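You operate a simulated robot arm through the tools that you are given. There is no shell and no other tool. Be economical: measure what you need, move in short steps, check, and stop when the job is done.

You are at the controls of a simulated robot arm. One attempt, no reset.

JOB
Copy scans (a) and (d) to drive D-47, eject it and put it back in the purple drive rack.
Fine: use slot A; copy no other scan; Next moves the mark down the list.

It is judged by the outcome, as a careful person would: the job done as asked, and still so three seconds after it is handed in. It fails if anything else is knocked over, pushed out of place, dropped, spilled or broken.

ROBOT AND FRAMES
A 6-joint arm with a two-finger parallel gripper, fixed in place. Base frame: the origin is at the foot of the arm, x ahead of it, y to its left, z up; the work surface is at about z = 786. Readings come in mm, degrees, newtons and seconds.
With the tool pointing down near the work surface it reaches from about 260 to 680 mm from the base axis. Its first joint turns from -66.0 to 66.0 degrees. Payload 2.9 kg.
The tool frame sits at the grasp point between the pads (the TCP): z along the fingers, y along the line on which they close. The tips reach 30 mm beyond it. Largest opening 110 mm; finger width 20, thickness 10; the body of the gripper, 48 by 112 mm, starts 55 mm behind the TCP.
Orientation is that of the tool frame in the base frame, as a unit quaternion [x, y, z, w]. With the fingers straight down and closing along the base's y, the tool's x points along the base's -x, its y along +y and its z along -z.

CONTROLS
- The arm moves only by the tool play_rows. Its argument "rows" is a list of rows, each a list of 7 numbers: the shift along the tool's x, y, z in m, then the turn, a rotation vector about the tool's x, y, z in degrees, then the finger opening in m, from 0 to 0.11. In form: [[x, y, z, rx, ry, rz, gripper], ...]. A call has 1 to 12 rows; each row is the pose to reach, as a shift and turn from the pose commanded when the call began, along the tool's axes at that moment. Each row takes 0.2 s and may step no farther than 50 mm and 8.6 degrees from the row before; otherwise, or with a gripper value out of range, the whole call is refused. Where a pose cannot be reached the arm comes as near as it can. A force on the tool above 90 N (or 10 N above the force at the start of the call, whichever is more), or a blocked arm, ends the call early, and 0.2 s more pass. Each finger travels about 108 mm/s and halts on what it meets, pressing with about 22 N; the grip force reading is that of the motor and also rises with nothing between the fingers. The clock runs only during rows and for 0.2 s after the last one: add rows that repeat a pose to give the fingers time. It gives the time, the measured TCP pose, the force on the tool (base axes), the opening and the grip force at its end, in the units of the frame above (readings bear some noise), with the torque about the TCP (base axes, N m) and any sound that the robot's microphone picked up.
- Cameras (640 x 400 px; columns grow to the right, rows downward): "scene" is fixed at [87.8, 441.2, 1390.9]; the picture's right is [-0.65, -0.76, 0.00], its down [-0.38, 0.32, -0.87] and it looks along [0.66, -0.57, -0.50] (base axes); focal length 344 px, centre (320, 200). "wrist" rides on the gripper at [72, 17, -103] in the tool frame; the picture's right is [-0.23, 0.97, 0.00], its down [-0.76, -0.18, -0.62] and it looks along [-0.61, -0.14, 0.78] (tool axes); focal length 222 px, centre (320, 200). There is no depth. A picture from a camera that has moved, and an enlarged one, comes with that camera's place and axes in the base frame and with its lens.
- snapshot(camera): a new picture of that camera. The clock stands still meanwhile.
- enlarge(camera, box): a new picture of the part [left, top, right, bottom] of that camera's present view, enlarged. The clock stands still meanwhile.
- job_done(): hands the job in; it is judged then, once.

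Go step by step. Nothing tells you positions but the pictures and the camera data: compare them with the known pose of the tool, close in by small moves and look again before you grip or let go. The budget is 120 turns and 64 pictures, counting those below and the enlarged ones. Unless the task says otherwise, let go and move clear before handing in, and close with one line.

The tools are called after "Request:" as a command line: name --pt "numbers of a row" for each row, then --argument value for the rest, lists and objects as JSON in quotes. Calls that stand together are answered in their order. play_rows: Moves the arm, as the interface text tells. Its arguments: {"type":"object","properties":{"rows":{"type":"array","items":{"type":"array","items":{"type":"number"}}}},"required":["rows"]} The other tools are called the same way: snapshot (camera) takes a picture; enlarge (camera, box) takes an enlarged picture of a part of a camera's view; job_done () hands the job in.

At the start:

```text
time_s: 0.0
eef_pos: [436.9, -184.2, 1133.2]
orientation: [0.0, 1.0, 0.001, 0.0]
contact_force: [-0.1, -0.3, -0.6]
torque: [0.02, 0.0, 0.0]
opening: 110.1
gripper_force: 0.2
```

scene: 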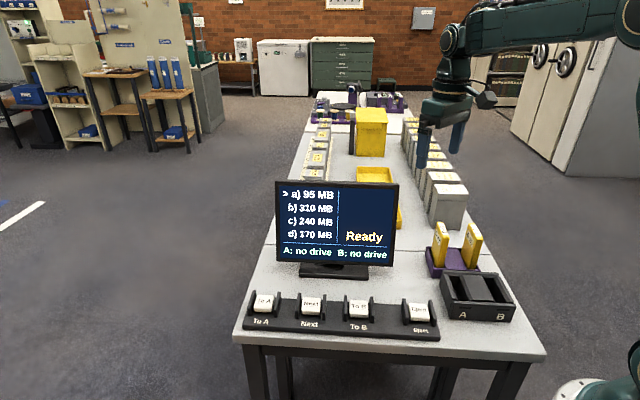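
wrist: 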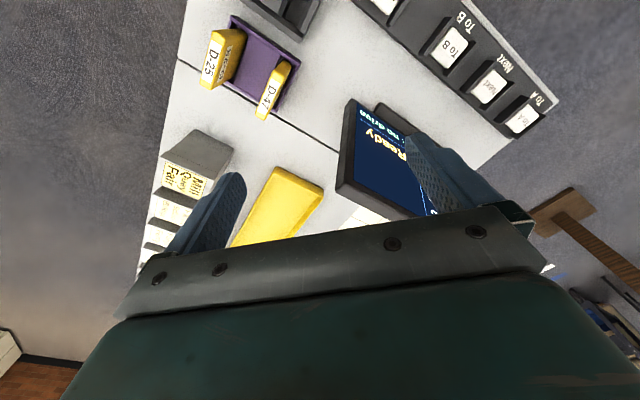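

I see a monitor (list a–d, mark on a), a key panel (To A, Next, To B, Open), a purple rack with two yellow drives and a dock with slots A and B. I'll look closer first.

Request:
enlarge --camera "scene" --box '[400, 200, 540, 340]'

Request:
enlarge --camera "scene" --box '[230, 170, 450, 350]'

Request:
enlarge --camera "wrist" --box '[180, 0, 340, 150]'

```text
2.86 times, centred on (470, 270) of scene
camera zoom: at [87.8, 441.2, 1390.9], right [-0.65, -0.76, 0.0], down [-0.38, 0.32, -0.87], along [0.66, -0.57, -0.5], focal length 983 px, centre (-109, 0)
```

zoom: 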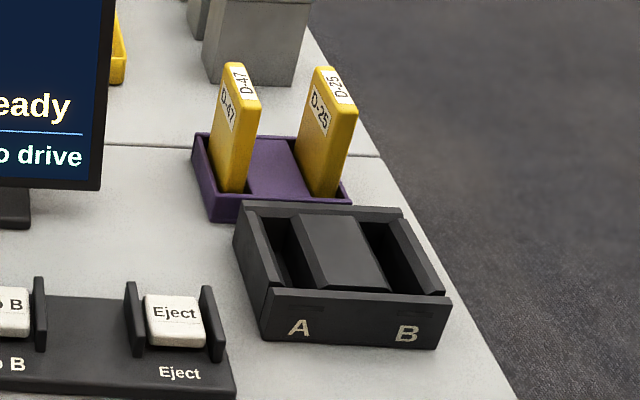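

```text
2.22 times, centred on (340, 260) of scene
camera zoom: at [87.8, 441.2, 1390.9], right [-0.65, -0.76, 0.0], down [-0.38, 0.32, -0.87], along [0.66, -0.57, -0.5], focal length 765 px, centre (276, 67)
```

zoom: 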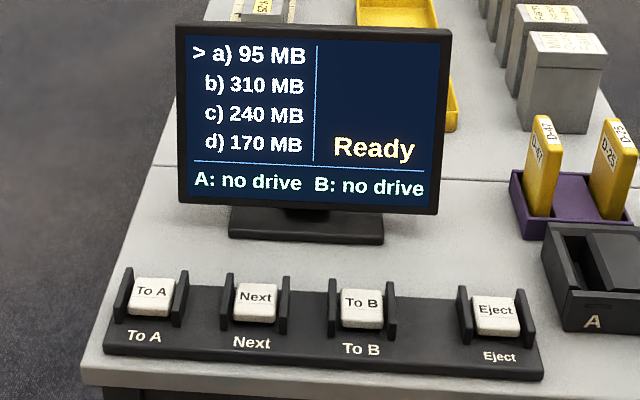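

```text
2.67 times, centred on (260, 75) of wrist
camera zoom: at [363.1, -168.8, 1238.0], right [0.23, 0.97, 0.0], down [0.76, -0.18, 0.62], along [0.61, -0.14, -0.78], focal length 592 px, centre (480, 533)
```

zoom: 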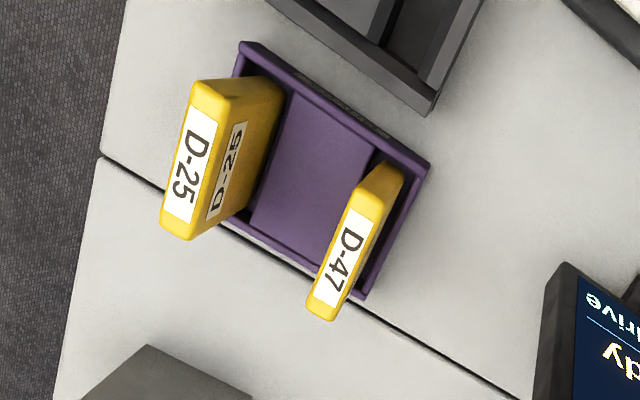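

The panel, rack and dock all look yawed by about 45°. I estimate drive D-47 near (422,-248), slot A near (320,-180), and the buttons in a line from about (344,-62) to (584,177). I'll yaw the tool 45° and hover over the rack and dock to measure.

Request:
play_rows --pt "0.011 -0.008 0 0 0 7.5 0.11" --pt "0.022 -0.016 0 0 0 15 0.11" --pt "0.033 -0.024 0 0 0 22.5 0.11" --pt "0.044 -0.031 0 0 0 30 0.11" --pt "0.055 -0.039 0 0 0 37.5 0.11" --pt "0.067 -0.046 0 0 0 45 0.11" --pt "0.067 -0.046 0 0 0 45 0.11"

Request:
snapshot --camera "wrist"

```text
time_s: 1.6
eef_pos: [370.1, -231.4, 1135.2]
orientation: [0.384, 0.923, 0.0, 0.0]
contact_force: [-0.5, 0.6, 0.4]
torque: [-0.03, -0.03, 0.01]
opening: 110.1
gripper_force: 0.1
```

```text
58 pictures are left
camera wrist: at [329.0, -168.2, 1239.1], right [0.85, 0.53, 0.0], down [0.41, -0.66, 0.62], along [0.33, -0.53, -0.78], focal length 222 px, centre (320, 200)
```

wrist: 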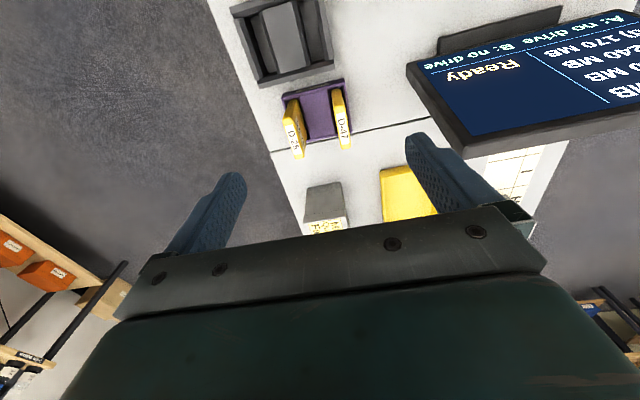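

The rack and dock are now roughly aligned with the picture. I'll enlarge them to measure.

Request:
enlarge --camera "wrist" --box '[220, 0, 380, 170]'

```text
2.35 times, centred on (300, 85) of wrist
camera zoom: at [329.0, -168.2, 1239.1], right [0.85, 0.53, 0.0], down [0.41, -0.66, 0.62], along [0.33, -0.53, -0.78], focal length 523 px, centre (367, 471)
```

zoom: 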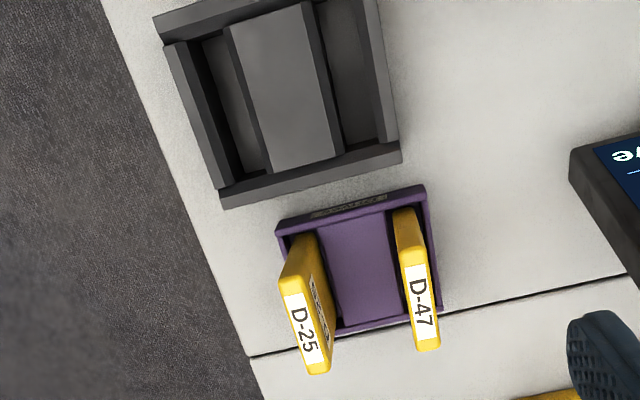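

Rack and tool yaw match at about 45°. D-47's top is near (425,-256,908). Next I'll go lower over slot A to measure it.

Request:
play_rows --pt "0.014 0 0.045 0 0 0 0.11" --pt "0.029 0 0.09 0 0 0 0.11" --pt "0.043 0.001 0.135 0 0 0 0.11" --pt "0.043 0.001 0.135 0 0 0 0.11"

Request:
enlarge --camera "wrist" --box '[200, 0, 440, 150]'

```text
time_s: 2.6
eef_pos: [339.7, -199.9, 997.7]
orientation: [0.383, 0.924, 0.0, 0.0]
contact_force: [-0.8, 0.2, 0.7]
torque: [-0.03, 0.01, 0.01]
opening: 109.6
gripper_force: 0.0
```

```text
2.67 times, centred on (320, 75) of wrist
camera zoom: at [299.0, -137.1, 1101.1], right [0.85, 0.53, 0.0], down [0.41, -0.66, 0.62], along [0.33, -0.53, -0.78], focal length 592 px, centre (320, 533)
```

zoom: 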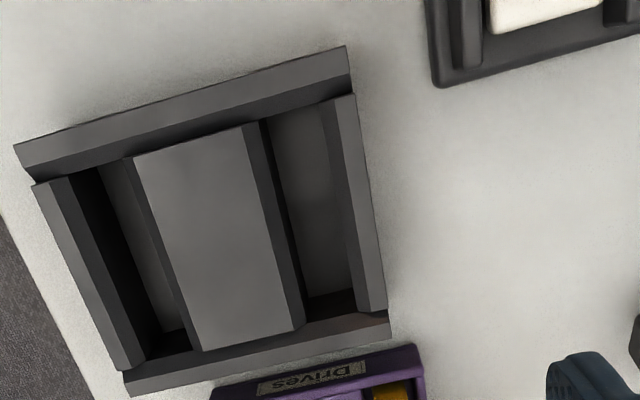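

Slot A's centre is at about (325,-184.5), aligned with the tool and around 22 mm wide by 77 mm long. Next I'll hover above D-47 with a narrower opening.

Request:
play_rows --pt "-0.033 0.007 0 0 0 0 0.09" --pt "-0.067 0.014 0 0 0 0 0.07" --pt "-0.1 0.021 0 0 0 0 0.06" --pt "-0.1 0.021 0 0 0 0 0.06"

Request:
snapshot --camera "wrist"

Request:
enlarge --camera "scene" --box '[380, 160, 540, 260]'

```text
time_s: 3.6
eef_pos: [422.7, -256.9, 998.5]
orientation: [0.383, 0.924, 0.001, 0.0]
contact_force: [0.7, -0.9, 0.1]
torque: [-0.01, 0.01, -0.02]
opening: 60.2
gripper_force: 0.1
```

```text
55 pictures are left
camera wrist: at [382.9, -194.4, 1103.2], right [0.85, 0.53, 0.0], down [0.41, -0.66, 0.62], along [0.33, -0.53, -0.78], focal length 222 px, centre (320, 200)
```

wrist: 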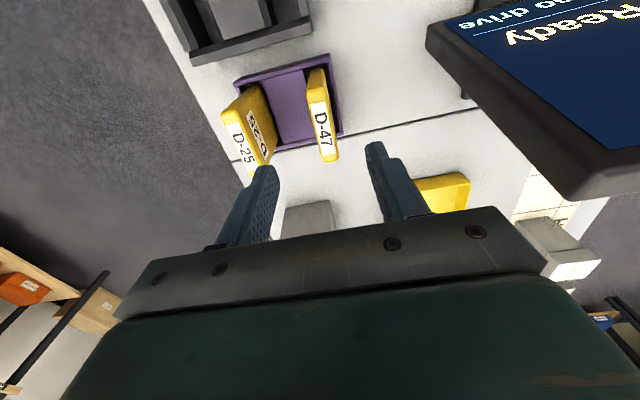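

```text
4.00 times, centred on (460, 210) of scene
camera zoom: at [87.9, 441.2, 1390.9], right [-0.65, -0.76, 0.0], down [-0.38, 0.32, -0.87], along [0.66, -0.57, -0.5], focal length 1376 px, centre (-240, 160)
```

zoom: 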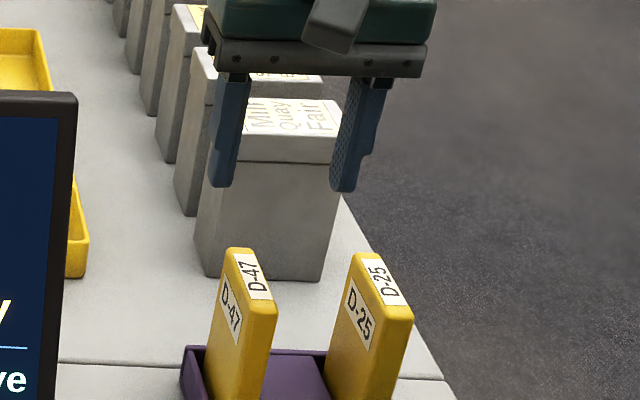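

D-47's top centre is about 2 mm to the +y side of the tool. I'll correct this and descend most of the way, then check again.

Request:
play_rows --pt "-0.003 0.002 0.04 0 0 0 0.06" --pt "-0.003 0.002 0.075 0 0 0 0.06" --pt "-0.003 0.002 0.1 0 0 0 0.06" --pt "-0.003 0.002 0.1 0 0 0 0.06"

Request:
snapshot --camera "wrist"

Request:
enlarge --camera "scene" --box '[380, 180, 540, 300]'

```text
time_s: 4.6
eef_pos: [427.0, -256.8, 899.4]
orientation: [0.382, 0.924, -0.001, 0.0]
contact_force: [0.2, -0.5, 0.0]
torque: [-0.01, 0.0, 0.06]
opening: 60.0
gripper_force: 0.0
```

```text
53 pictures are left
camera wrist: at [387.6, -193.9, 1003.6], right [0.85, 0.53, 0.0], down [0.41, -0.66, 0.62], along [0.33, -0.53, -0.78], focal length 222 px, centre (320, 200)
```

wrist: 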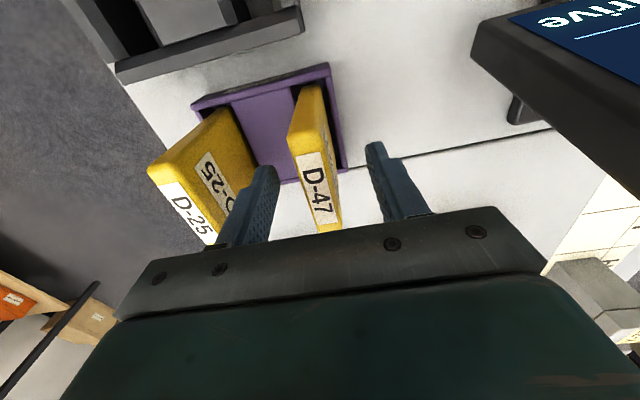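

```text
3.33 times, centred on (460, 240) of scene
camera zoom: at [87.9, 441.2, 1390.9], right [-0.65, -0.76, 0.0], down [-0.38, 0.32, -0.87], along [0.66, -0.57, -0.5], focal length 1147 px, centre (-147, 67)
```

zoom: 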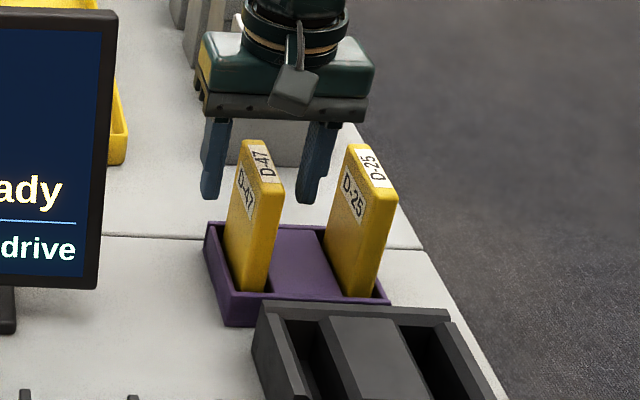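

The drive lies between the fingers. I'll nudge 4 mm along the drive, lower a little and close.

Request:
play_rows --pt "0.004 0 0.006 0 0 0 0.06" --pt "0.004 0 0.006 0 0 0 0.04" --pt "0.004 0 0.006 0 0 0 0.02" --pt "0.004 0 0.006 0 0 0 0.0" --pt "0.004 0 0.006 0 0 0 0.0" --pt "0.004 0 0.006 0 0 0 0.0"

Request:
snapshot --camera "wrist"

```text
time_s: 6.0
eef_pos: [425.1, -253.6, 894.7]
orientation: [0.383, 0.924, 0.001, 0.0]
contact_force: [-0.2, -0.4, -0.9]
torque: [-0.02, 0.02, -0.05]
opening: 17.7
gripper_force: 21.7
```

```text
51 pictures are left
camera wrist: at [385.1, -191.1, 997.8], right [0.85, 0.53, 0.0], down [0.41, -0.66, 0.62], along [0.33, -0.53, -0.78], focal length 222 px, centre (320, 200)
```

wrist: 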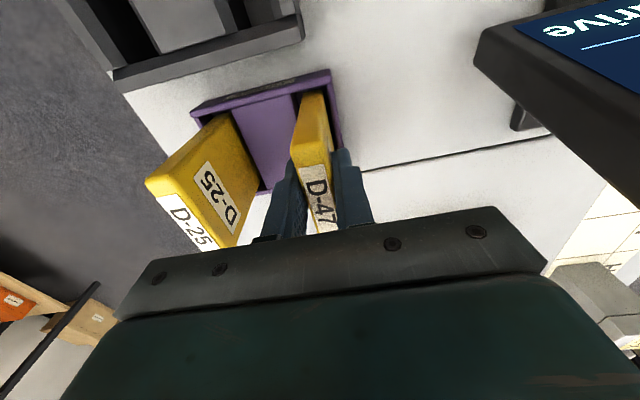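

The drive is gripped (17.7 mm thick). The pickup pose was TCP (425.1,-253.6,894.7). I'll lift straight up.

Request:
play_rows --pt "0 0 -0.02 0 0 0 0.0" --pt "0 0 -0.05 0 0 0 0.0" --pt "0 0 -0.08 0 0 0 0.0" --pt "0 0 -0.11 0 0 0 0.0" --pt "0 0 -0.11 0 0 0 0.0"

Request:
snapshot --camera "wrist"

Request:
snapshot --camera "scene"

```text
time_s: 7.2
eef_pos: [424.8, -253.6, 1004.1]
orientation: [0.383, 0.924, 0.001, 0.0]
contact_force: [0.6, 0.5, -1.4]
torque: [0.01, 0.0, 0.0]
opening: 17.7
gripper_force: 22.4
```

```text
50 pictures are left
camera wrist: at [385.5, -190.4, 1107.5], right [0.85, 0.53, 0.0], down [0.41, -0.66, 0.62], along [0.33, -0.53, -0.78], focal length 222 px, centre (320, 200)
```

wrist: 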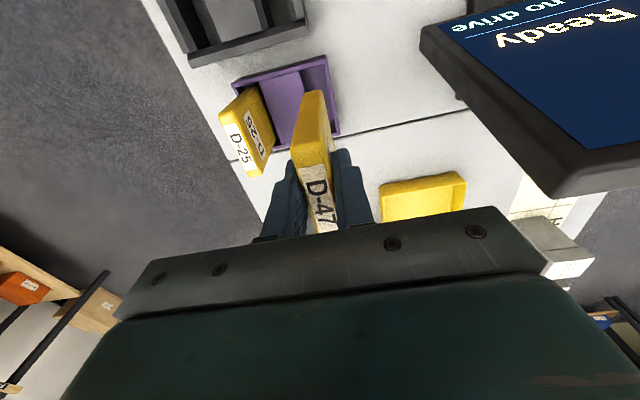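

```text
49 pictures are left
```

scene: 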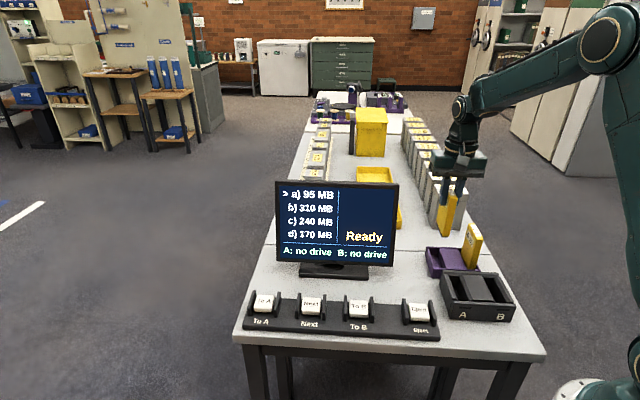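

D-47 is lifted cleanly. I'll carry it over slot A at this height.

Request:
play_rows --pt "0.04 -0.007 0 0 0 0 0.0" --pt "0.08 -0.015 0 0 0 0 0.0" --pt "0.121 -0.022 0 0 0 0 0.0" --pt "0.121 -0.022 0.04 0 0 0 0.0" --pt "0.121 -0.022 0.04 0 0 0 0.0"

Request:
snapshot --camera "wrist"

Request:
enlarge --camera "scene" --box '[400, 200, 560, 330]'

```text
time_s: 8.4
eef_pos: [323.1, -180.8, 962.6]
orientation: [0.383, 0.924, 0.0, 0.0]
contact_force: [-0.1, 0.3, -2.1]
torque: [-0.01, -0.03, 0.02]
opening: 17.9
gripper_force: 22.0
```

```text
48 pictures are left
camera wrist: at [284.2, -118.9, 1066.6], right [0.85, 0.53, 0.0], down [0.41, -0.66, 0.62], along [0.33, -0.53, -0.78], focal length 222 px, centre (320, 200)
```

wrist: 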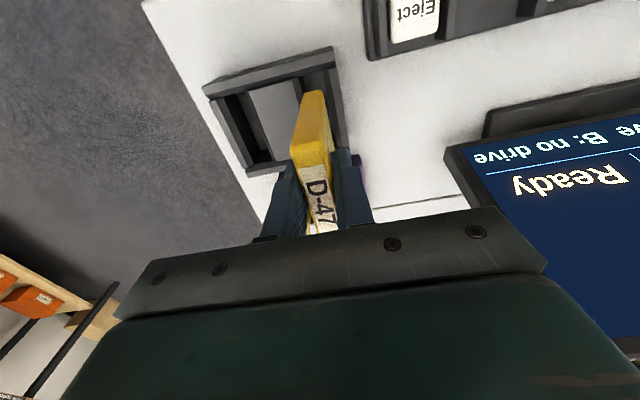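

```text
3.08 times, centred on (480, 265) of scene
camera zoom: at [87.9, 441.2, 1390.9], right [-0.65, -0.76, 0.0], down [-0.38, 0.32, -0.87], along [0.66, -0.57, -0.5], focal length 1059 px, centre (-172, 0)
```

zoom: 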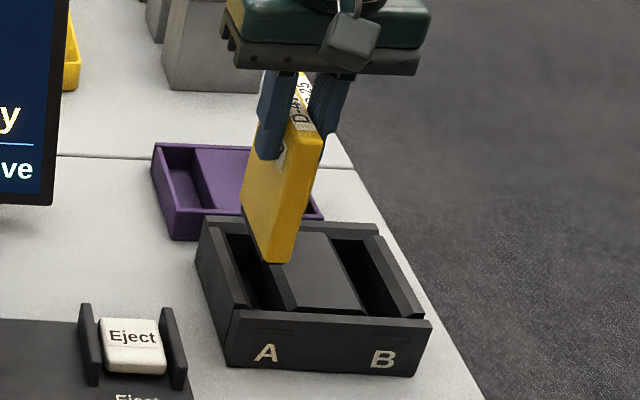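

The alignment looks close. I'll correct by about 2.5 mm, lower to just above the dock rim and look again.

Request:
play_rows --pt "-0.0025 -0.001 0.012 0 0 0 0.0" --pt "-0.0025 -0.001 0.024 0 0 0 0.0" --pt "-0.0025 -0.001 0.024 0 0 0 0.0"

Request:
enlarge --camera "wrist" --box '[200, 0, 400, 200]'

Request:
enlarge --camera "scene" --box '[420, 230, 530, 330]'

```text
time_s: 9.2
eef_pos: [327.1, -186.8, 937.8]
orientation: [0.383, 0.924, -0.001, 0.0]
contact_force: [0.3, 0.6, -2.6]
torque: [-0.01, 0.01, 0.01]
opening: 17.7
gripper_force: 22.2
```

```text
2.00 times, centred on (300, 100) of wrist
camera zoom: at [286.5, -123.8, 1042.7], right [0.85, 0.53, 0.0], down [0.41, -0.66, 0.62], along [0.33, -0.53, -0.78], focal length 444 px, centre (360, 400)
```

zoom: 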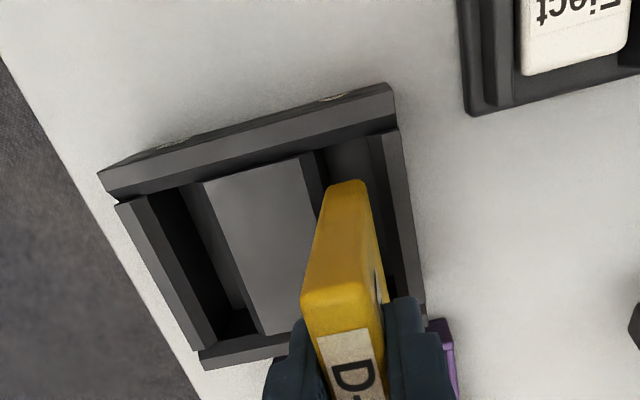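

```text
4.00 times, centred on (475, 280) of scene
camera zoom: at [87.9, 441.2, 1390.9], right [-0.65, -0.76, 0.0], down [-0.38, 0.32, -0.87], along [0.66, -0.57, -0.5], focal length 1376 px, centre (-300, -120)
```

zoom: 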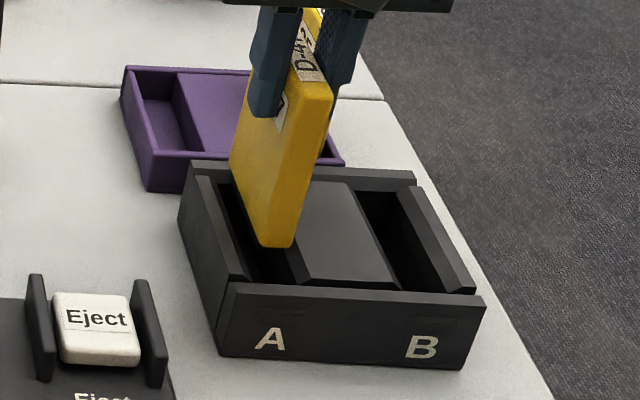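

My estimates suggest the drive needs about 6 mm more toward the dock front and about 1 mm sideways. I'll adjust at this height and check again.

Request:
play_rows --pt "0.006 0.001 0 0 0 0 0.0" --pt "0.006 0.001 0 0 0 0 0.0"

Request:
enlarge --camera "wrist" --box '[230, 30, 370, 170]'

Request:
enlarge --camera "scene" --box '[440, 250, 510, 310]'

```text
time_s: 9.8
eef_pos: [322.4, -179.8, 939.2]
orientation: [0.383, 0.924, 0.001, 0.0]
contact_force: [-0.6, -0.6, -2.3]
torque: [0.02, 0.0, 0.01]
opening: 17.8
gripper_force: 21.8
```

```text
2.86 times, centred on (300, 100) of wrist
camera zoom: at [282.4, -118.4, 1042.8], right [0.85, 0.53, 0.0], down [0.41, -0.66, 0.62], along [0.33, -0.53, -0.78], focal length 635 px, centre (377, 486)
```

zoom: 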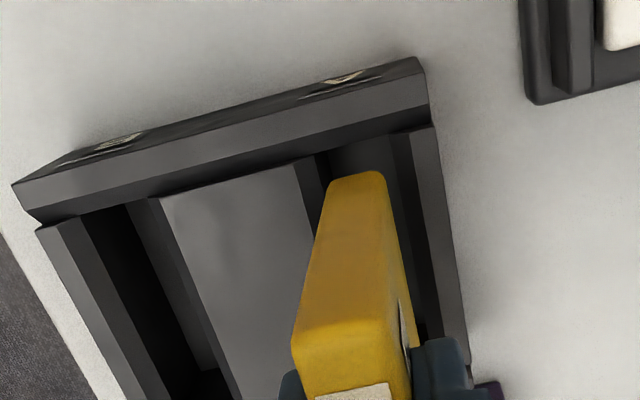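

```text
6.67 times, centred on (475, 280) of scene
camera zoom: at [87.9, 441.2, 1390.9], right [-0.65, -0.76, 0.0], down [-0.38, 0.32, -0.87], along [0.66, -0.57, -0.5], focal length 2294 px, centre (-713, -333)
```

zoom: 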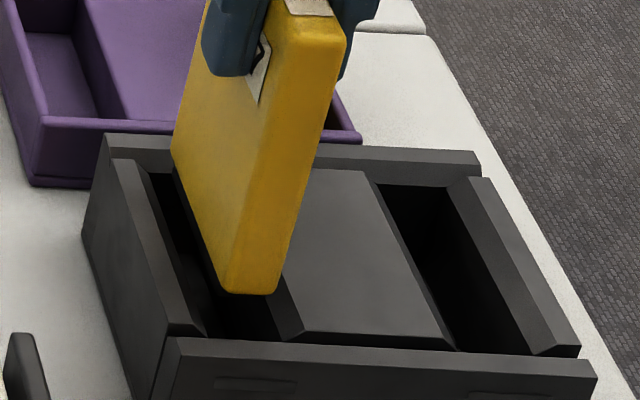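

Correcting for height, the drive is now centred to within about 1 mm. I'll shift slightly and lower in small steps, watching the force.

Request:
play_rows --pt "0 0.0008 0.005 0 0 0 0.0" --pt "0 0.0008 0.01 0 0 0 0.0" --pt "0 0.0008 0.015 0 0 0 0.0" --pt "0 0.0008 0.018 0 0 0 0.0"

Request:
enlarge --camera "scene" --box '[440, 250, 510, 310]'

Request:
enlarge --camera "wrist" --box '[230, 30, 370, 170]'

```text
time_s: 10.8
eef_pos: [323.0, -181.1, 921.5]
orientation: [0.383, 0.924, 0.0, 0.0]
contact_force: [0.2, 0.3, -2.3]
torque: [0.0, 0.01, 0.01]
opening: 17.7
gripper_force: 21.8
```

```text
6.67 times, centred on (475, 280) of scene
camera zoom: at [87.9, 441.2, 1390.9], right [-0.65, -0.76, 0.0], down [-0.38, 0.32, -0.87], along [0.66, -0.57, -0.5], focal length 2294 px, centre (-713, -333)
```

zoom: 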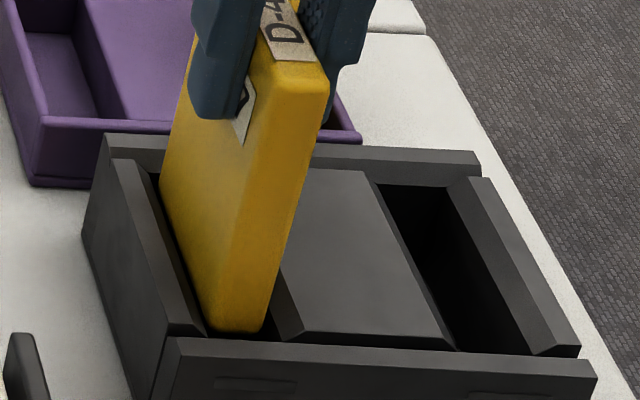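

```text
2.86 times, centred on (300, 100) of wrist
camera zoom: at [283.1, -117.7, 1024.8], right [0.85, 0.53, 0.0], down [0.41, -0.66, 0.62], along [0.33, -0.53, -0.78], focal length 635 px, centre (377, 486)
```

zoom: 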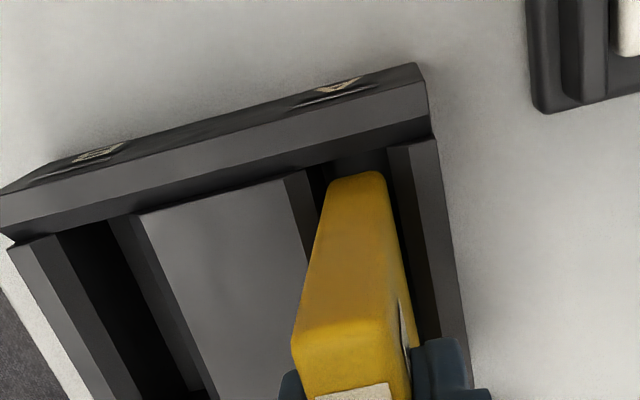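

It is entering the slot without contact, slightly close to the +y wall. I'll back off 0.8 mm and go on down.

Request:
play_rows --pt "0 -0.0008 0.004 0 0 0 0.0" --pt "0 -0.0008 0.008 0 0 0 0.0" --pt "0 -0.0008 0.012 0 0 0 0.0" --pt "0 -0.0008 0.014 0 0 0 0.0"

```text
time_s: 11.8
eef_pos: [322.4, -180.6, 907.6]
orientation: [0.383, 0.924, 0.0, -0.001]
contact_force: [0.9, 0.7, -1.8]
torque: [-0.01, 0.02, -0.02]
opening: 17.8
gripper_force: 22.0
```

Request:
play_rows --pt "0 0 0.003 0 0 0 0.0" --pt "0 0 0.006 0 0 0 0.0" --pt "0 0 0.008 0 0 0 0.0"

Request:
enlarge --camera "scene" --box '[270, 170, 530, 340]'

```text
time_s: 12.6
eef_pos: [322.5, -179.5, 899.5]
orientation: [0.383, 0.924, 0.0, 0.001]
contact_force: [-0.4, -0.9, -2.1]
torque: [-0.04, 0.0, 0.0]
opening: 17.7
gripper_force: 22.0
```

```text
2.35 times, centred on (400, 255) of scene
camera zoom: at [87.9, 441.2, 1390.9], right [-0.65, -0.76, 0.0], down [-0.38, 0.32, -0.87], along [0.66, -0.57, -0.5], focal length 810 px, centre (132, 71)
```

zoom: 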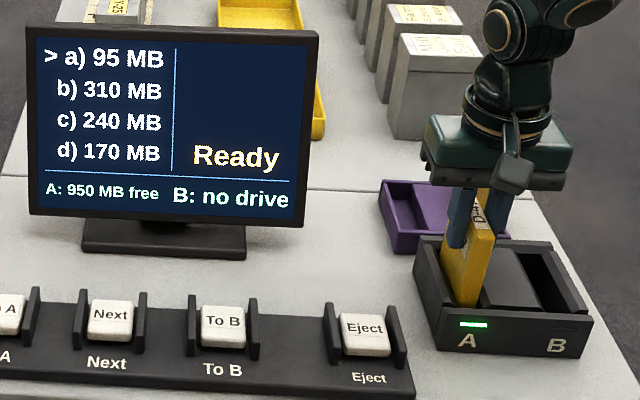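

Slot A shows "950 MB free" and its LED is lit. I'll lower a few mm more until there is contact, so the drive doesn't drop on release.

Request:
play_rows --pt "0 0 0.0015 0 0 0 0.0" --pt "0 0 0.003 0 0 0 0.0" --pt "0 0 0.0045 0 0 0 0.0"

```text
time_s: 13.4
eef_pos: [322.4, -182.3, 894.2]
orientation: [0.383, 0.924, 0.001, 0.0]
contact_force: [-0.1, -0.2, -0.9]
torque: [0.03, 0.01, 0.01]
opening: 17.8
gripper_force: 21.8
```

It appears to be seated at the same height it had in the rack. I'll release, rise clear, and check.

Request:
play_rows --pt "0 0 0 0 0 0 0.02" --pt "0 0 0 0 0 0 0.035" --pt "0 0 0 0 0 0 0.05" --pt "0 0 0 0 0 0 0.05" --pt "0 0 -0.04 0 0 0 0.05" --pt "0 0 -0.08 0 0 0 0.05" --pt "0 0 -0.1 0 0 0 0.05"

Request:
snapshot --camera "wrist"

Request:
enlarge --camera "scene" --box '[230, 170, 530, 350]'

```text
time_s: 15.0
eef_pos: [320.3, -179.1, 994.7]
orientation: [0.384, 0.923, 0.0, 0.0]
contact_force: [-0.1, -1.4, 0.1]
torque: [0.0, 0.01, -0.01]
opening: 49.9
gripper_force: 0.0
```

```text
39 pictures are left
camera wrist: at [280.9, -117.8, 1098.7], right [0.85, 0.53, 0.0], down [0.41, -0.66, 0.62], along [0.33, -0.53, -0.78], focal length 222 px, centre (320, 200)
```

wrist: 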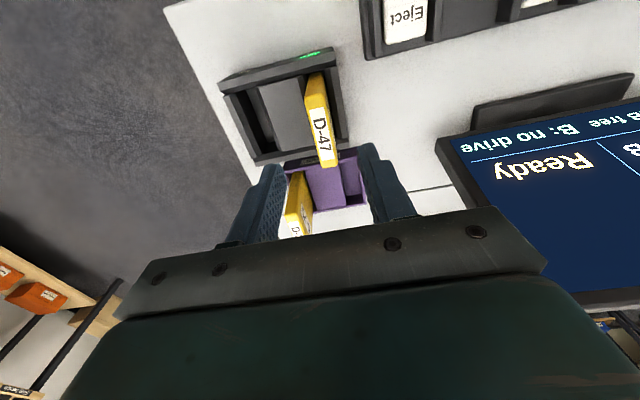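

```text
2.13 times, centred on (380, 260) of scene
camera zoom: at [87.8, 441.2, 1390.9], right [-0.65, -0.76, 0.0], down [-0.38, 0.32, -0.87], along [0.66, -0.57, -0.5], focal length 734 px, centre (192, 72)
```

zoom: 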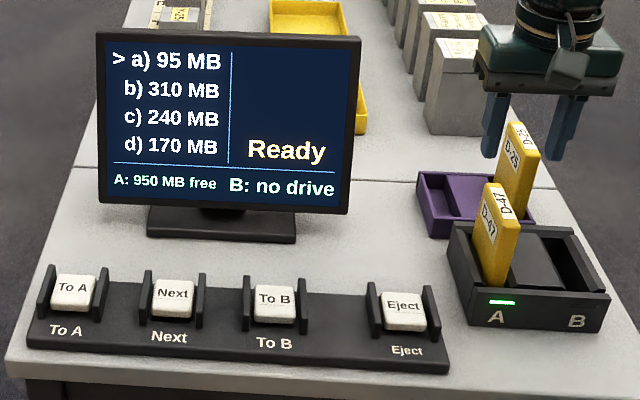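

D-47 is seated in slot A and D-25 is undisturbed. Next I'll close the fingers and travel to above the "To A" key.

Request:
play_rows --pt "0.007 0.044 0 0 0 0 0.04" --pt "0.013 0.088 0 0 0 0 0.02" --pt "0.02 0.132 0 0 0 0 0.0" --pt "0.027 0.176 0 0 0 0 0.0" --pt "0.034 0.22 0 0 0 0 0.0" --pt "0.04 0.263 0 0 0 0 0.0" --pt "0.047 0.307 0 0 0 0 0.0" --pt "0.054 0.35 0 0 0 0 0.0" --pt "0.06 0.394 0 0 0 0 0.0" --pt "0.067 0.437 0 0 0 0 0.0" --pt "0.067 0.437 0.03 0 0 0 0.0" --pt "0.067 0.437 0.03 0 0 0 0.0"

Request:
snapshot --camera "wrist"

Request:
snapshot --camera "scene"

```text
time_s: 17.6
eef_pos: [583.7, 174.3, 964.1]
orientation: [0.383, 0.924, 0.0, 0.0]
contact_force: [-0.4, 0.3, 0.6]
torque: [0.01, -0.04, 0.03]
opening: 0.0
gripper_force: 21.6
```

```text
37 pictures are left
camera wrist: at [545.0, 237.5, 1067.9], right [0.85, 0.53, 0.0], down [0.41, -0.66, 0.62], along [0.33, -0.53, -0.78], focal length 222 px, centre (320, 200)
```

wrist: 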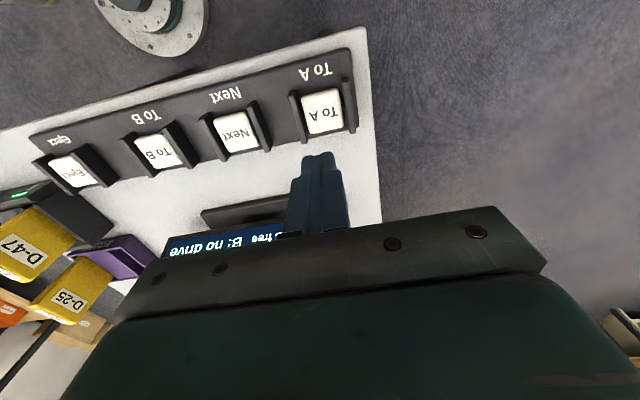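

```text
36 pictures are left
```

scene: 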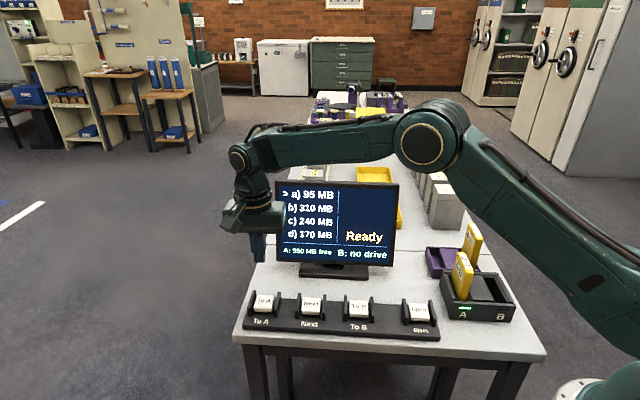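

To A is almost directly under the tool. I'll descend to just above it and check clearances.

Request:
play_rows --pt "-0.001 0.0025 0.04 0 0 0 0.0" --pt "-0.001 0.0025 0.08 0 0 0 0.0" --pt "-0.001 0.0025 0.102 0 0 0 0.0" --pt "-0.001 0.0025 0.102 0 0 0 0.0"

Request:
enlarge --camera "wrist" --box '[240, 50, 400, 200]'

Request:
enlarge --camera "scene" --box '[220, 200, 360, 340]'

```text
time_s: 18.6
eef_pos: [587.0, 176.5, 863.6]
orientation: [0.383, 0.924, 0.0, 0.0]
contact_force: [0.4, 0.2, -0.2]
torque: [0.02, 0.0, 0.02]
opening: 0.0
gripper_force: 22.0
```

```text
2.67 times, centred on (320, 125) of wrist
camera zoom: at [547.4, 239.0, 966.7], right [0.85, 0.53, 0.0], down [0.41, -0.66, 0.62], along [0.33, -0.53, -0.78], focal length 592 px, centre (320, 400)
```

zoom: 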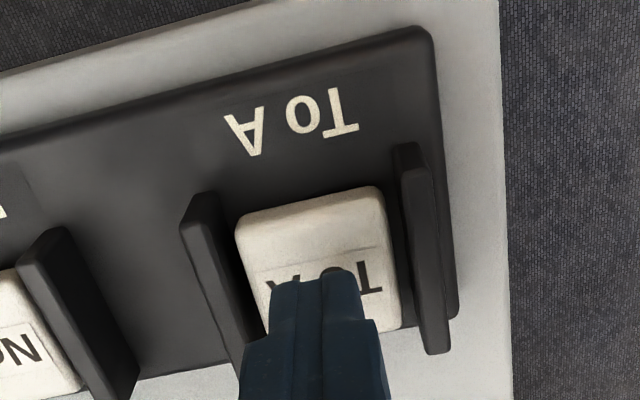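

```text
2.86 times, centred on (290, 270) of scene
camera zoom: at [87.8, 441.2, 1390.9], right [-0.65, -0.76, 0.0], down [-0.38, 0.32, -0.87], along [0.66, -0.57, -0.5], focal length 983 px, centre (406, 0)
```

zoom: 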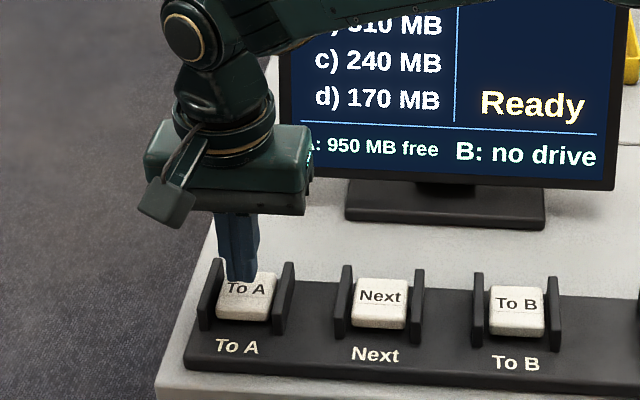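

The fingertips are centred over To A between its guards. I'll descend slowly until there is contact.

Request:
play_rows --pt "0 0 0.006 0 0 0 0.0" --pt "0 0 0.01 0 0 0 0.0" --pt "0 0 0.014 0 0 0 0.0"

Request:
enlarge --camera "scene" --box '[220, 180, 400, 340]'

```text
time_s: 19.4
eef_pos: [588.3, 176.2, 848.8]
orientation: [0.383, 0.924, 0.0, 0.0]
contact_force: [-0.2, 0.4, 0.3]
torque: [-0.01, 0.01, 0.01]
opening: 0.1
gripper_force: 21.9
```

```text
2.50 times, centred on (310, 260) of scene
camera zoom: at [87.8, 441.2, 1390.9], right [-0.65, -0.76, 0.0], down [-0.38, 0.32, -0.87], along [0.66, -0.57, -0.5], focal length 860 px, centre (345, 50)
```

zoom: 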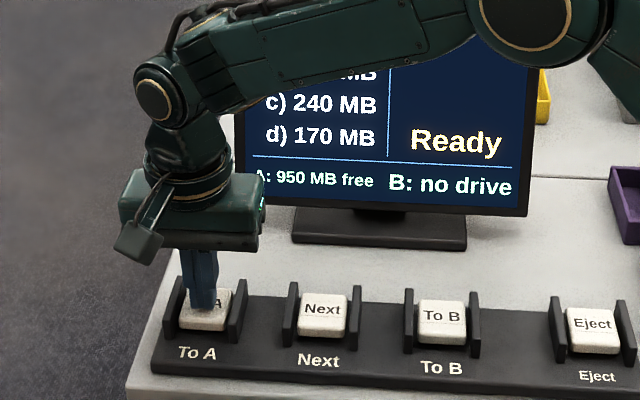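

No contact yet, so I'll continue in 2 mm steps.

Request:
play_rows --pt "0 0 0.002 0 0 0 0.0" --pt "0 0 0.004 0 0 0 0.0" --pt "0 0 0.006 0 0 0 0.0"

```text
time_s: 20.2
eef_pos: [586.6, 175.5, 843.4]
orientation: [0.383, 0.924, 0.0, 0.0]
contact_force: [-0.9, -0.5, 2.7]
torque: [-0.02, 0.01, -0.03]
opening: 0.0
gripper_force: 22.1
```

Light contact (2.7 N). I'll press a little further.

Request:
play_rows --pt "0 0 0.0015 0 0 0 0.0" --pt "0 0 0.003 0 0 0 0.0"

Request:
enlarge --camera "scene" --box '[220, 180, 400, 340]'

```text
time_s: 20.8
eef_pos: [586.7, 177.0, 841.4]
orientation: [0.383, 0.924, 0.001, 0.0]
contact_force: [-1.2, -2.0, 8.1]
torque: [-0.09, 0.09, 0.07]
opening: 0.1
gripper_force: 21.9
heard: click
```

```text
2.50 times, centred on (310, 260) of scene
camera zoom: at [87.7, 441.1, 1391.0], right [-0.65, -0.76, 0.0], down [-0.38, 0.32, -0.87], along [0.66, -0.57, -0.5], focal length 860 px, centre (345, 50)
```

zoom: 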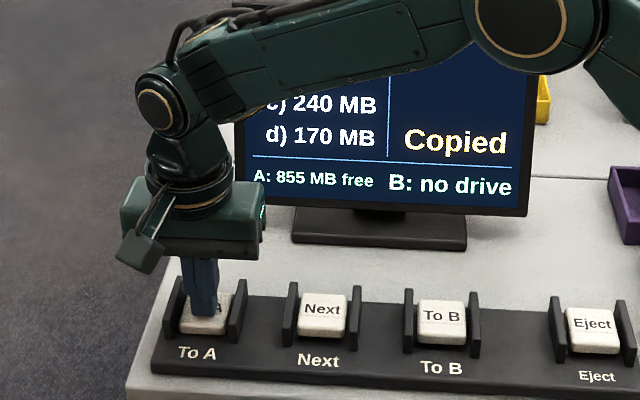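

Click: scan (a) is copied (855 MB free). I'll rise and move to Next, about 104 mm along -tool y.

Request:
play_rows --pt "0 0 -0.025 0 0 0 0.0" --pt "0 0 -0.055 0 0 0 0.0" --pt "0.0 -0.035 -0.055 0 0 0 0.0" --pt "0.0 -0.07 -0.055 0 0 0 0.0" --pt "0.0 -0.104 -0.055 0 0 0 0.0" --pt "0.0 -0.104 -0.055 0 0 0 0.0"

Request:
snapshot --camera "wrist"

Request:
snapshot --camera "scene"

```text
time_s: 22.2
eef_pos: [511.3, 101.3, 894.7]
orientation: [0.383, 0.924, -0.001, 0.0]
contact_force: [-0.3, 0.1, -0.5]
torque: [-0.02, 0.0, 0.0]
opening: 0.0
gripper_force: 21.6
```

```text
31 pictures are left
camera wrist: at [471.3, 164.3, 997.7], right [0.85, 0.53, 0.0], down [0.41, -0.66, 0.62], along [0.33, -0.53, -0.78], focal length 222 px, centre (320, 200)
```

wrist: 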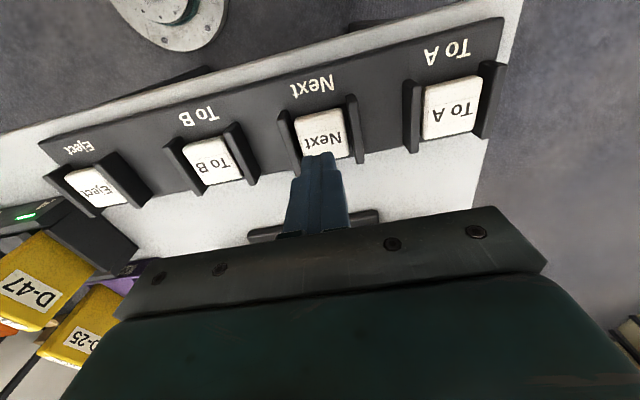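

```text
30 pictures are left
```

scene: 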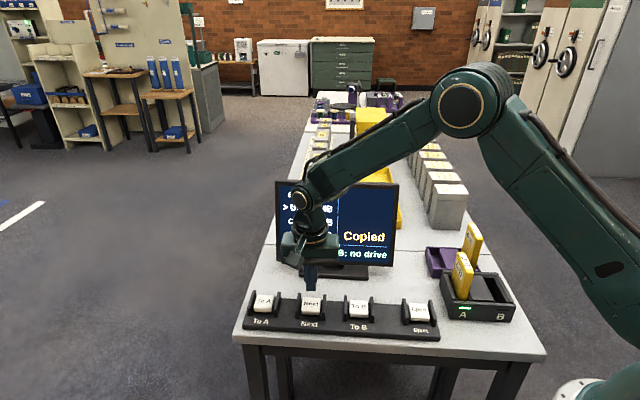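

The mark may already have moved, so I'll read the screen closely.

Request:
enlarge --camera "scene" --box '[270, 170, 410, 280]'

```text
3.64 times, centred on (340, 225) of scene
camera zoom: at [87.8, 441.2, 1390.9], right [-0.65, -0.76, 0.0], down [-0.38, 0.32, -0.87], along [0.66, -0.57, -0.5], focal length 1251 px, centre (247, 109)
```

zoom: 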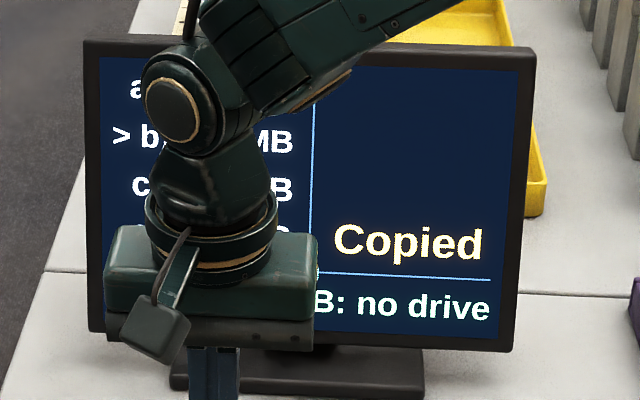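

The mark moved to (b) by itself after copying, so two presses of Next are needed to reach (d). First press now, then I'll check.

Request:
play_rows --pt "-0.001 0.002 0.03 0 0 0 0.0" --pt "-0.001 0.002 0.046 0 0 0 0.0" --pt "-0.001 0.002 0.051 0 0 0 0.0" --pt "-0.001 0.002 0.053 0 0 0 0.0" --pt "-0.001 0.002 0.055 0 0 0 0.0"

Request:
enlarge --camera "scene" --box '[240, 170, 410, 340]'

```text
time_s: 23.4
eef_pos: [515.8, 103.8, 841.6]
orientation: [0.382, 0.924, -0.001, -0.001]
contact_force: [-6.7, 1.3, 10.9]
torque: [0.05, 0.16, -0.04]
opening: 0.0
gripper_force: 22.1
heard: click
```

```text
2.35 times, centred on (325, 255) of scene
camera zoom: at [87.5, 441.2, 1391.0], right [-0.65, -0.76, 0.0], down [-0.38, 0.32, -0.87], along [0.66, -0.57, -0.5], focal length 810 px, centre (308, 71)
```

zoom: 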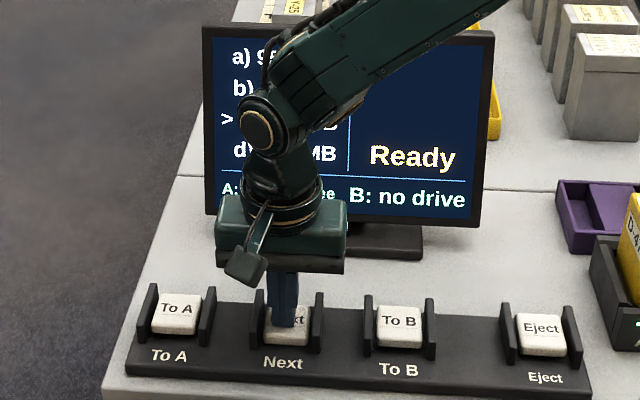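

The mark is at (c). I'll lift 20 mm, then press once more.

Request:
play_rows --pt "0 -0.001 -0.01 0 0 0 0.0" --pt "0 -0.001 -0.02 0 0 0 0.0" --pt "0 -0.001 -0.02 0 0 0 0.0"

Request:
play_rows --pt "0 0 0.01 0 0 0 0.0" --pt "0 0 0.015 0 0 0 0.0" --pt "0 0 0.018 0 0 0 0.0" --pt "0 0 0.02 0 0 0 0.0"

Request:
enlarge --camera "scene" --box '[240, 170, 410, 340]'

```text
time_s: 24.2
eef_pos: [514.4, 103.2, 859.1]
orientation: [0.382, 0.924, -0.001, -0.001]
contact_force: [0.3, -0.1, 0.5]
torque: [-0.02, 0.0, 0.03]
opening: 0.2
gripper_force: 22.4
```

```text
time_s: 25.2
eef_pos: [515.0, 100.8, 841.0]
orientation: [0.382, 0.924, 0.0, 0.002]
contact_force: [-2.9, -1.0, 11.7]
torque: [0.0, 0.11, 0.1]
opening: 0.2
gripper_force: 21.7
heard: click
```

```text
2.35 times, centred on (325, 255) of scene
camera zoom: at [87.6, 441.2, 1391.0], right [-0.65, -0.76, 0.0], down [-0.38, 0.32, -0.87], along [0.66, -0.57, -0.5], focal length 810 px, centre (308, 71)
```

zoom: 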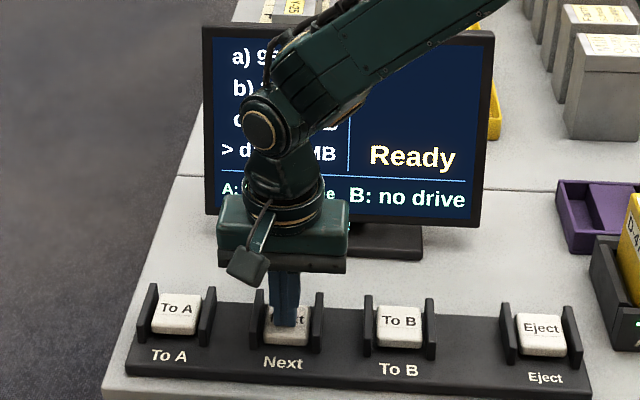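

The mark is on (d). I'll rise, go back to To A and check the screen before pressing.

Request:
play_rows --pt "0 0 -0.025 0 0 0 0.0" --pt "0 0 -0.055 0 0 0 0.0" --pt "0.0 0.035 -0.055 0 0 0 0.0" --pt "0.0 0.07 -0.055 0 0 0 0.0" --pt "0.001 0.103 -0.055 0 0 0 0.0" --pt "0.001 0.103 -0.055 0 0 0 0.0"

Request:
snapshot --camera "wrist"

Request:
enlarge --camera "scene" --box '[240, 170, 410, 340]'

```text
time_s: 26.6
eef_pos: [588.2, 177.6, 894.5]
orientation: [0.382, 0.924, 0.0, 0.0]
contact_force: [-0.5, -0.3, -0.5]
torque: [-0.02, 0.01, -0.01]
opening: 0.2
gripper_force: 22.2
```

```text
26 pictures are left
camera wrist: at [548.8, 240.1, 998.5], right [0.85, 0.53, 0.0], down [0.41, -0.66, 0.62], along [0.33, -0.53, -0.78], focal length 222 px, centre (320, 200)
```

wrist: 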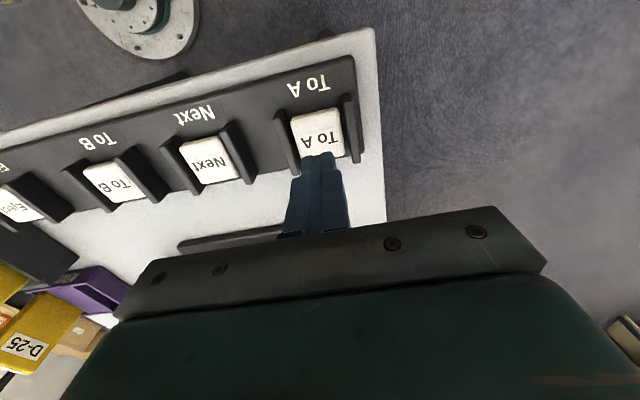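

```text
2.35 times, centred on (325, 255) of scene
camera zoom: at [87.8, 441.2, 1390.9], right [-0.65, -0.76, 0.0], down [-0.38, 0.32, -0.87], along [0.66, -0.57, -0.5], focal length 810 px, centre (308, 71)
```

zoom: 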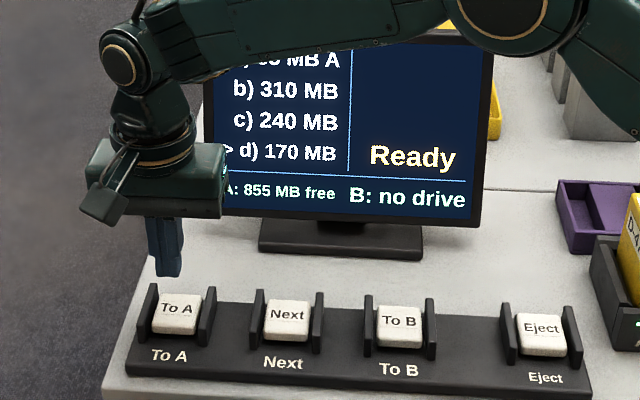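

The mark is on (d), and (a) is shown as copied to A. I'll press To A.

Request:
play_rows --pt "0 0 0.03 0 0 0 0.0" --pt "0 0 0.046 0 0 0 0.0" --pt "0 0 0.051 0 0 0 0.0" --pt "0 0 0.053 0 0 0 0.0" --pt "0 0 0.055 0 0 0 0.0"

Request:
enlarge --camera "scene" --box '[240, 170, 410, 340]'

```text
time_s: 27.8
eef_pos: [586.2, 175.7, 840.3]
orientation: [0.382, 0.924, 0.0, 0.0]
contact_force: [-3.3, 1.0, 6.1]
torque: [0.01, 0.14, 0.01]
opening: 0.0
gripper_force: 22.5
heard: click
```

```text
2.35 times, centred on (325, 255) of scene
camera zoom: at [87.6, 441.2, 1391.0], right [-0.65, -0.76, 0.0], down [-0.38, 0.32, -0.87], along [0.66, -0.57, -0.5], focal length 810 px, centre (308, 71)
```

zoom: 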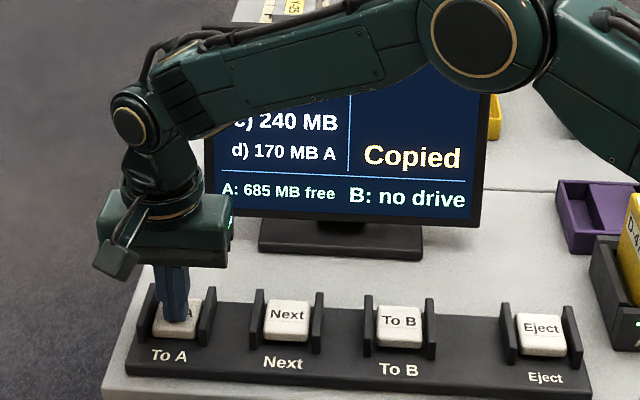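

Scan (d) is copied (685 MB free). I'll rise and move to above Eject.

Request:
play_rows --pt "0 0 -0.03 0 0 0 0.0" --pt "0 0 -0.075 0 0 0 0.0" --pt "0 -0.043 -0.075 0 0 0 0.0" --pt "0 -0.086 -0.075 0 0 0 0.0" --pt "0 -0.13 -0.075 0 0 0 0.0" --pt "0 -0.173 -0.075 0 0 0 0.0" --pt "0 -0.216 -0.075 0 0 0 0.0" --pt "0 -0.26 -0.075 0 0 0 0.0" --pt "0 -0.3 -0.075 0 0 0 0.0" --pt "0 -0.338 -0.075 0 0 0 0.0" --pt "0 -0.338 -0.075 0 0 0 0.0"

Request:
snapshot --camera "wrist"

Request:
snapshot --camera "scene"

```text
time_s: 30.2
eef_pos: [345.5, -62.7, 915.5]
orientation: [0.383, 0.924, 0.0, 0.001]
contact_force: [0.7, -0.3, -0.7]
torque: [0.0, -0.04, 0.0]
opening: 0.0
gripper_force: 22.5
```

```text
23 pictures are left
camera wrist: at [306.3, -0.6, 1019.1], right [0.85, 0.53, 0.0], down [0.41, -0.66, 0.62], along [0.33, -0.53, -0.78], focal length 222 px, centre (320, 200)
```

wrist: 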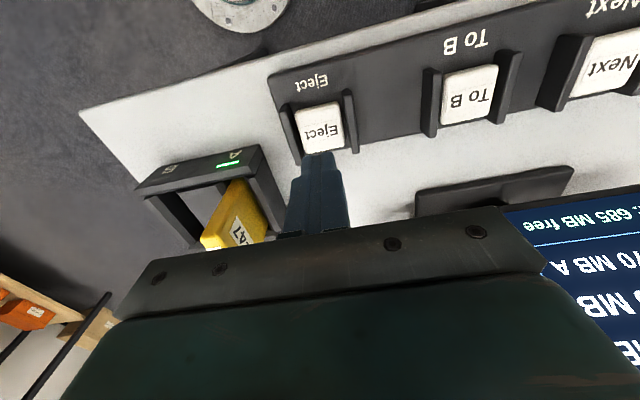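

```text
22 pictures are left
```

scene: 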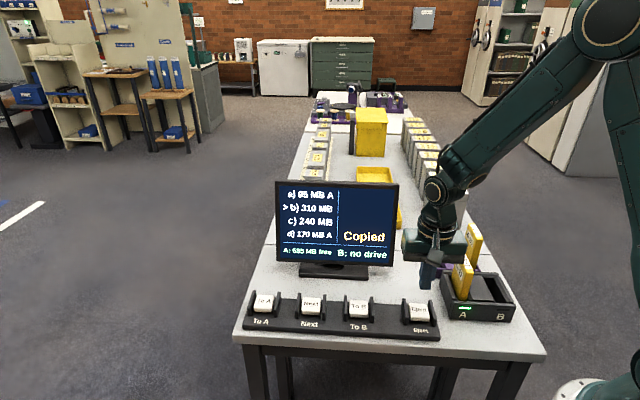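

Scans (a) and (d) are marked A, and (b) and (c) are not. Eject lies directly below, so I'll press it.

Request:
play_rows --pt "-0.001 0 0.035 0 0 0 0.0" --pt "-0.001 0 0.06 0 0 0 0.0" --pt "-0.001 0 0.069 0 0 0 0.0" --pt "-0.001 0 0.073 0 0 0 0.0" --pt "-0.001 0 0.075 0 0 0 0.0"

Request:
enlarge --camera "scene" --box '[270, 170, 530, 340]'

```text
time_s: 31.4
eef_pos: [347.7, -64.0, 840.6]
orientation: [0.382, 0.924, 0.0, 0.001]
contact_force: [-0.4, -2.0, 9.3]
torque: [-0.05, 0.02, 0.06]
opening: 0.2
gripper_force: 21.6
heard: click
```

```text
2.35 times, centred on (400, 255) of scene
camera zoom: at [87.7, 441.2, 1390.9], right [-0.65, -0.76, 0.0], down [-0.38, 0.32, -0.87], along [0.66, -0.57, -0.5], focal length 810 px, centre (132, 71)
```

zoom: 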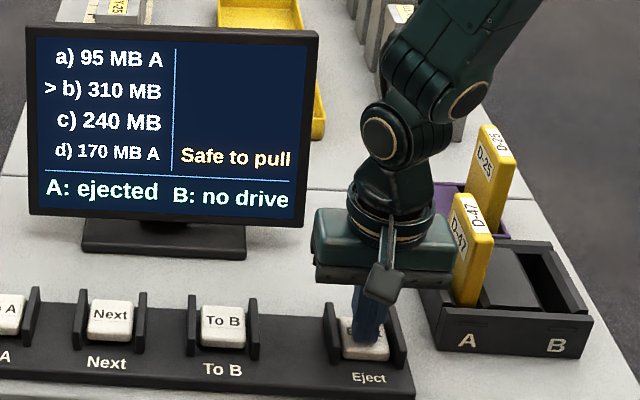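

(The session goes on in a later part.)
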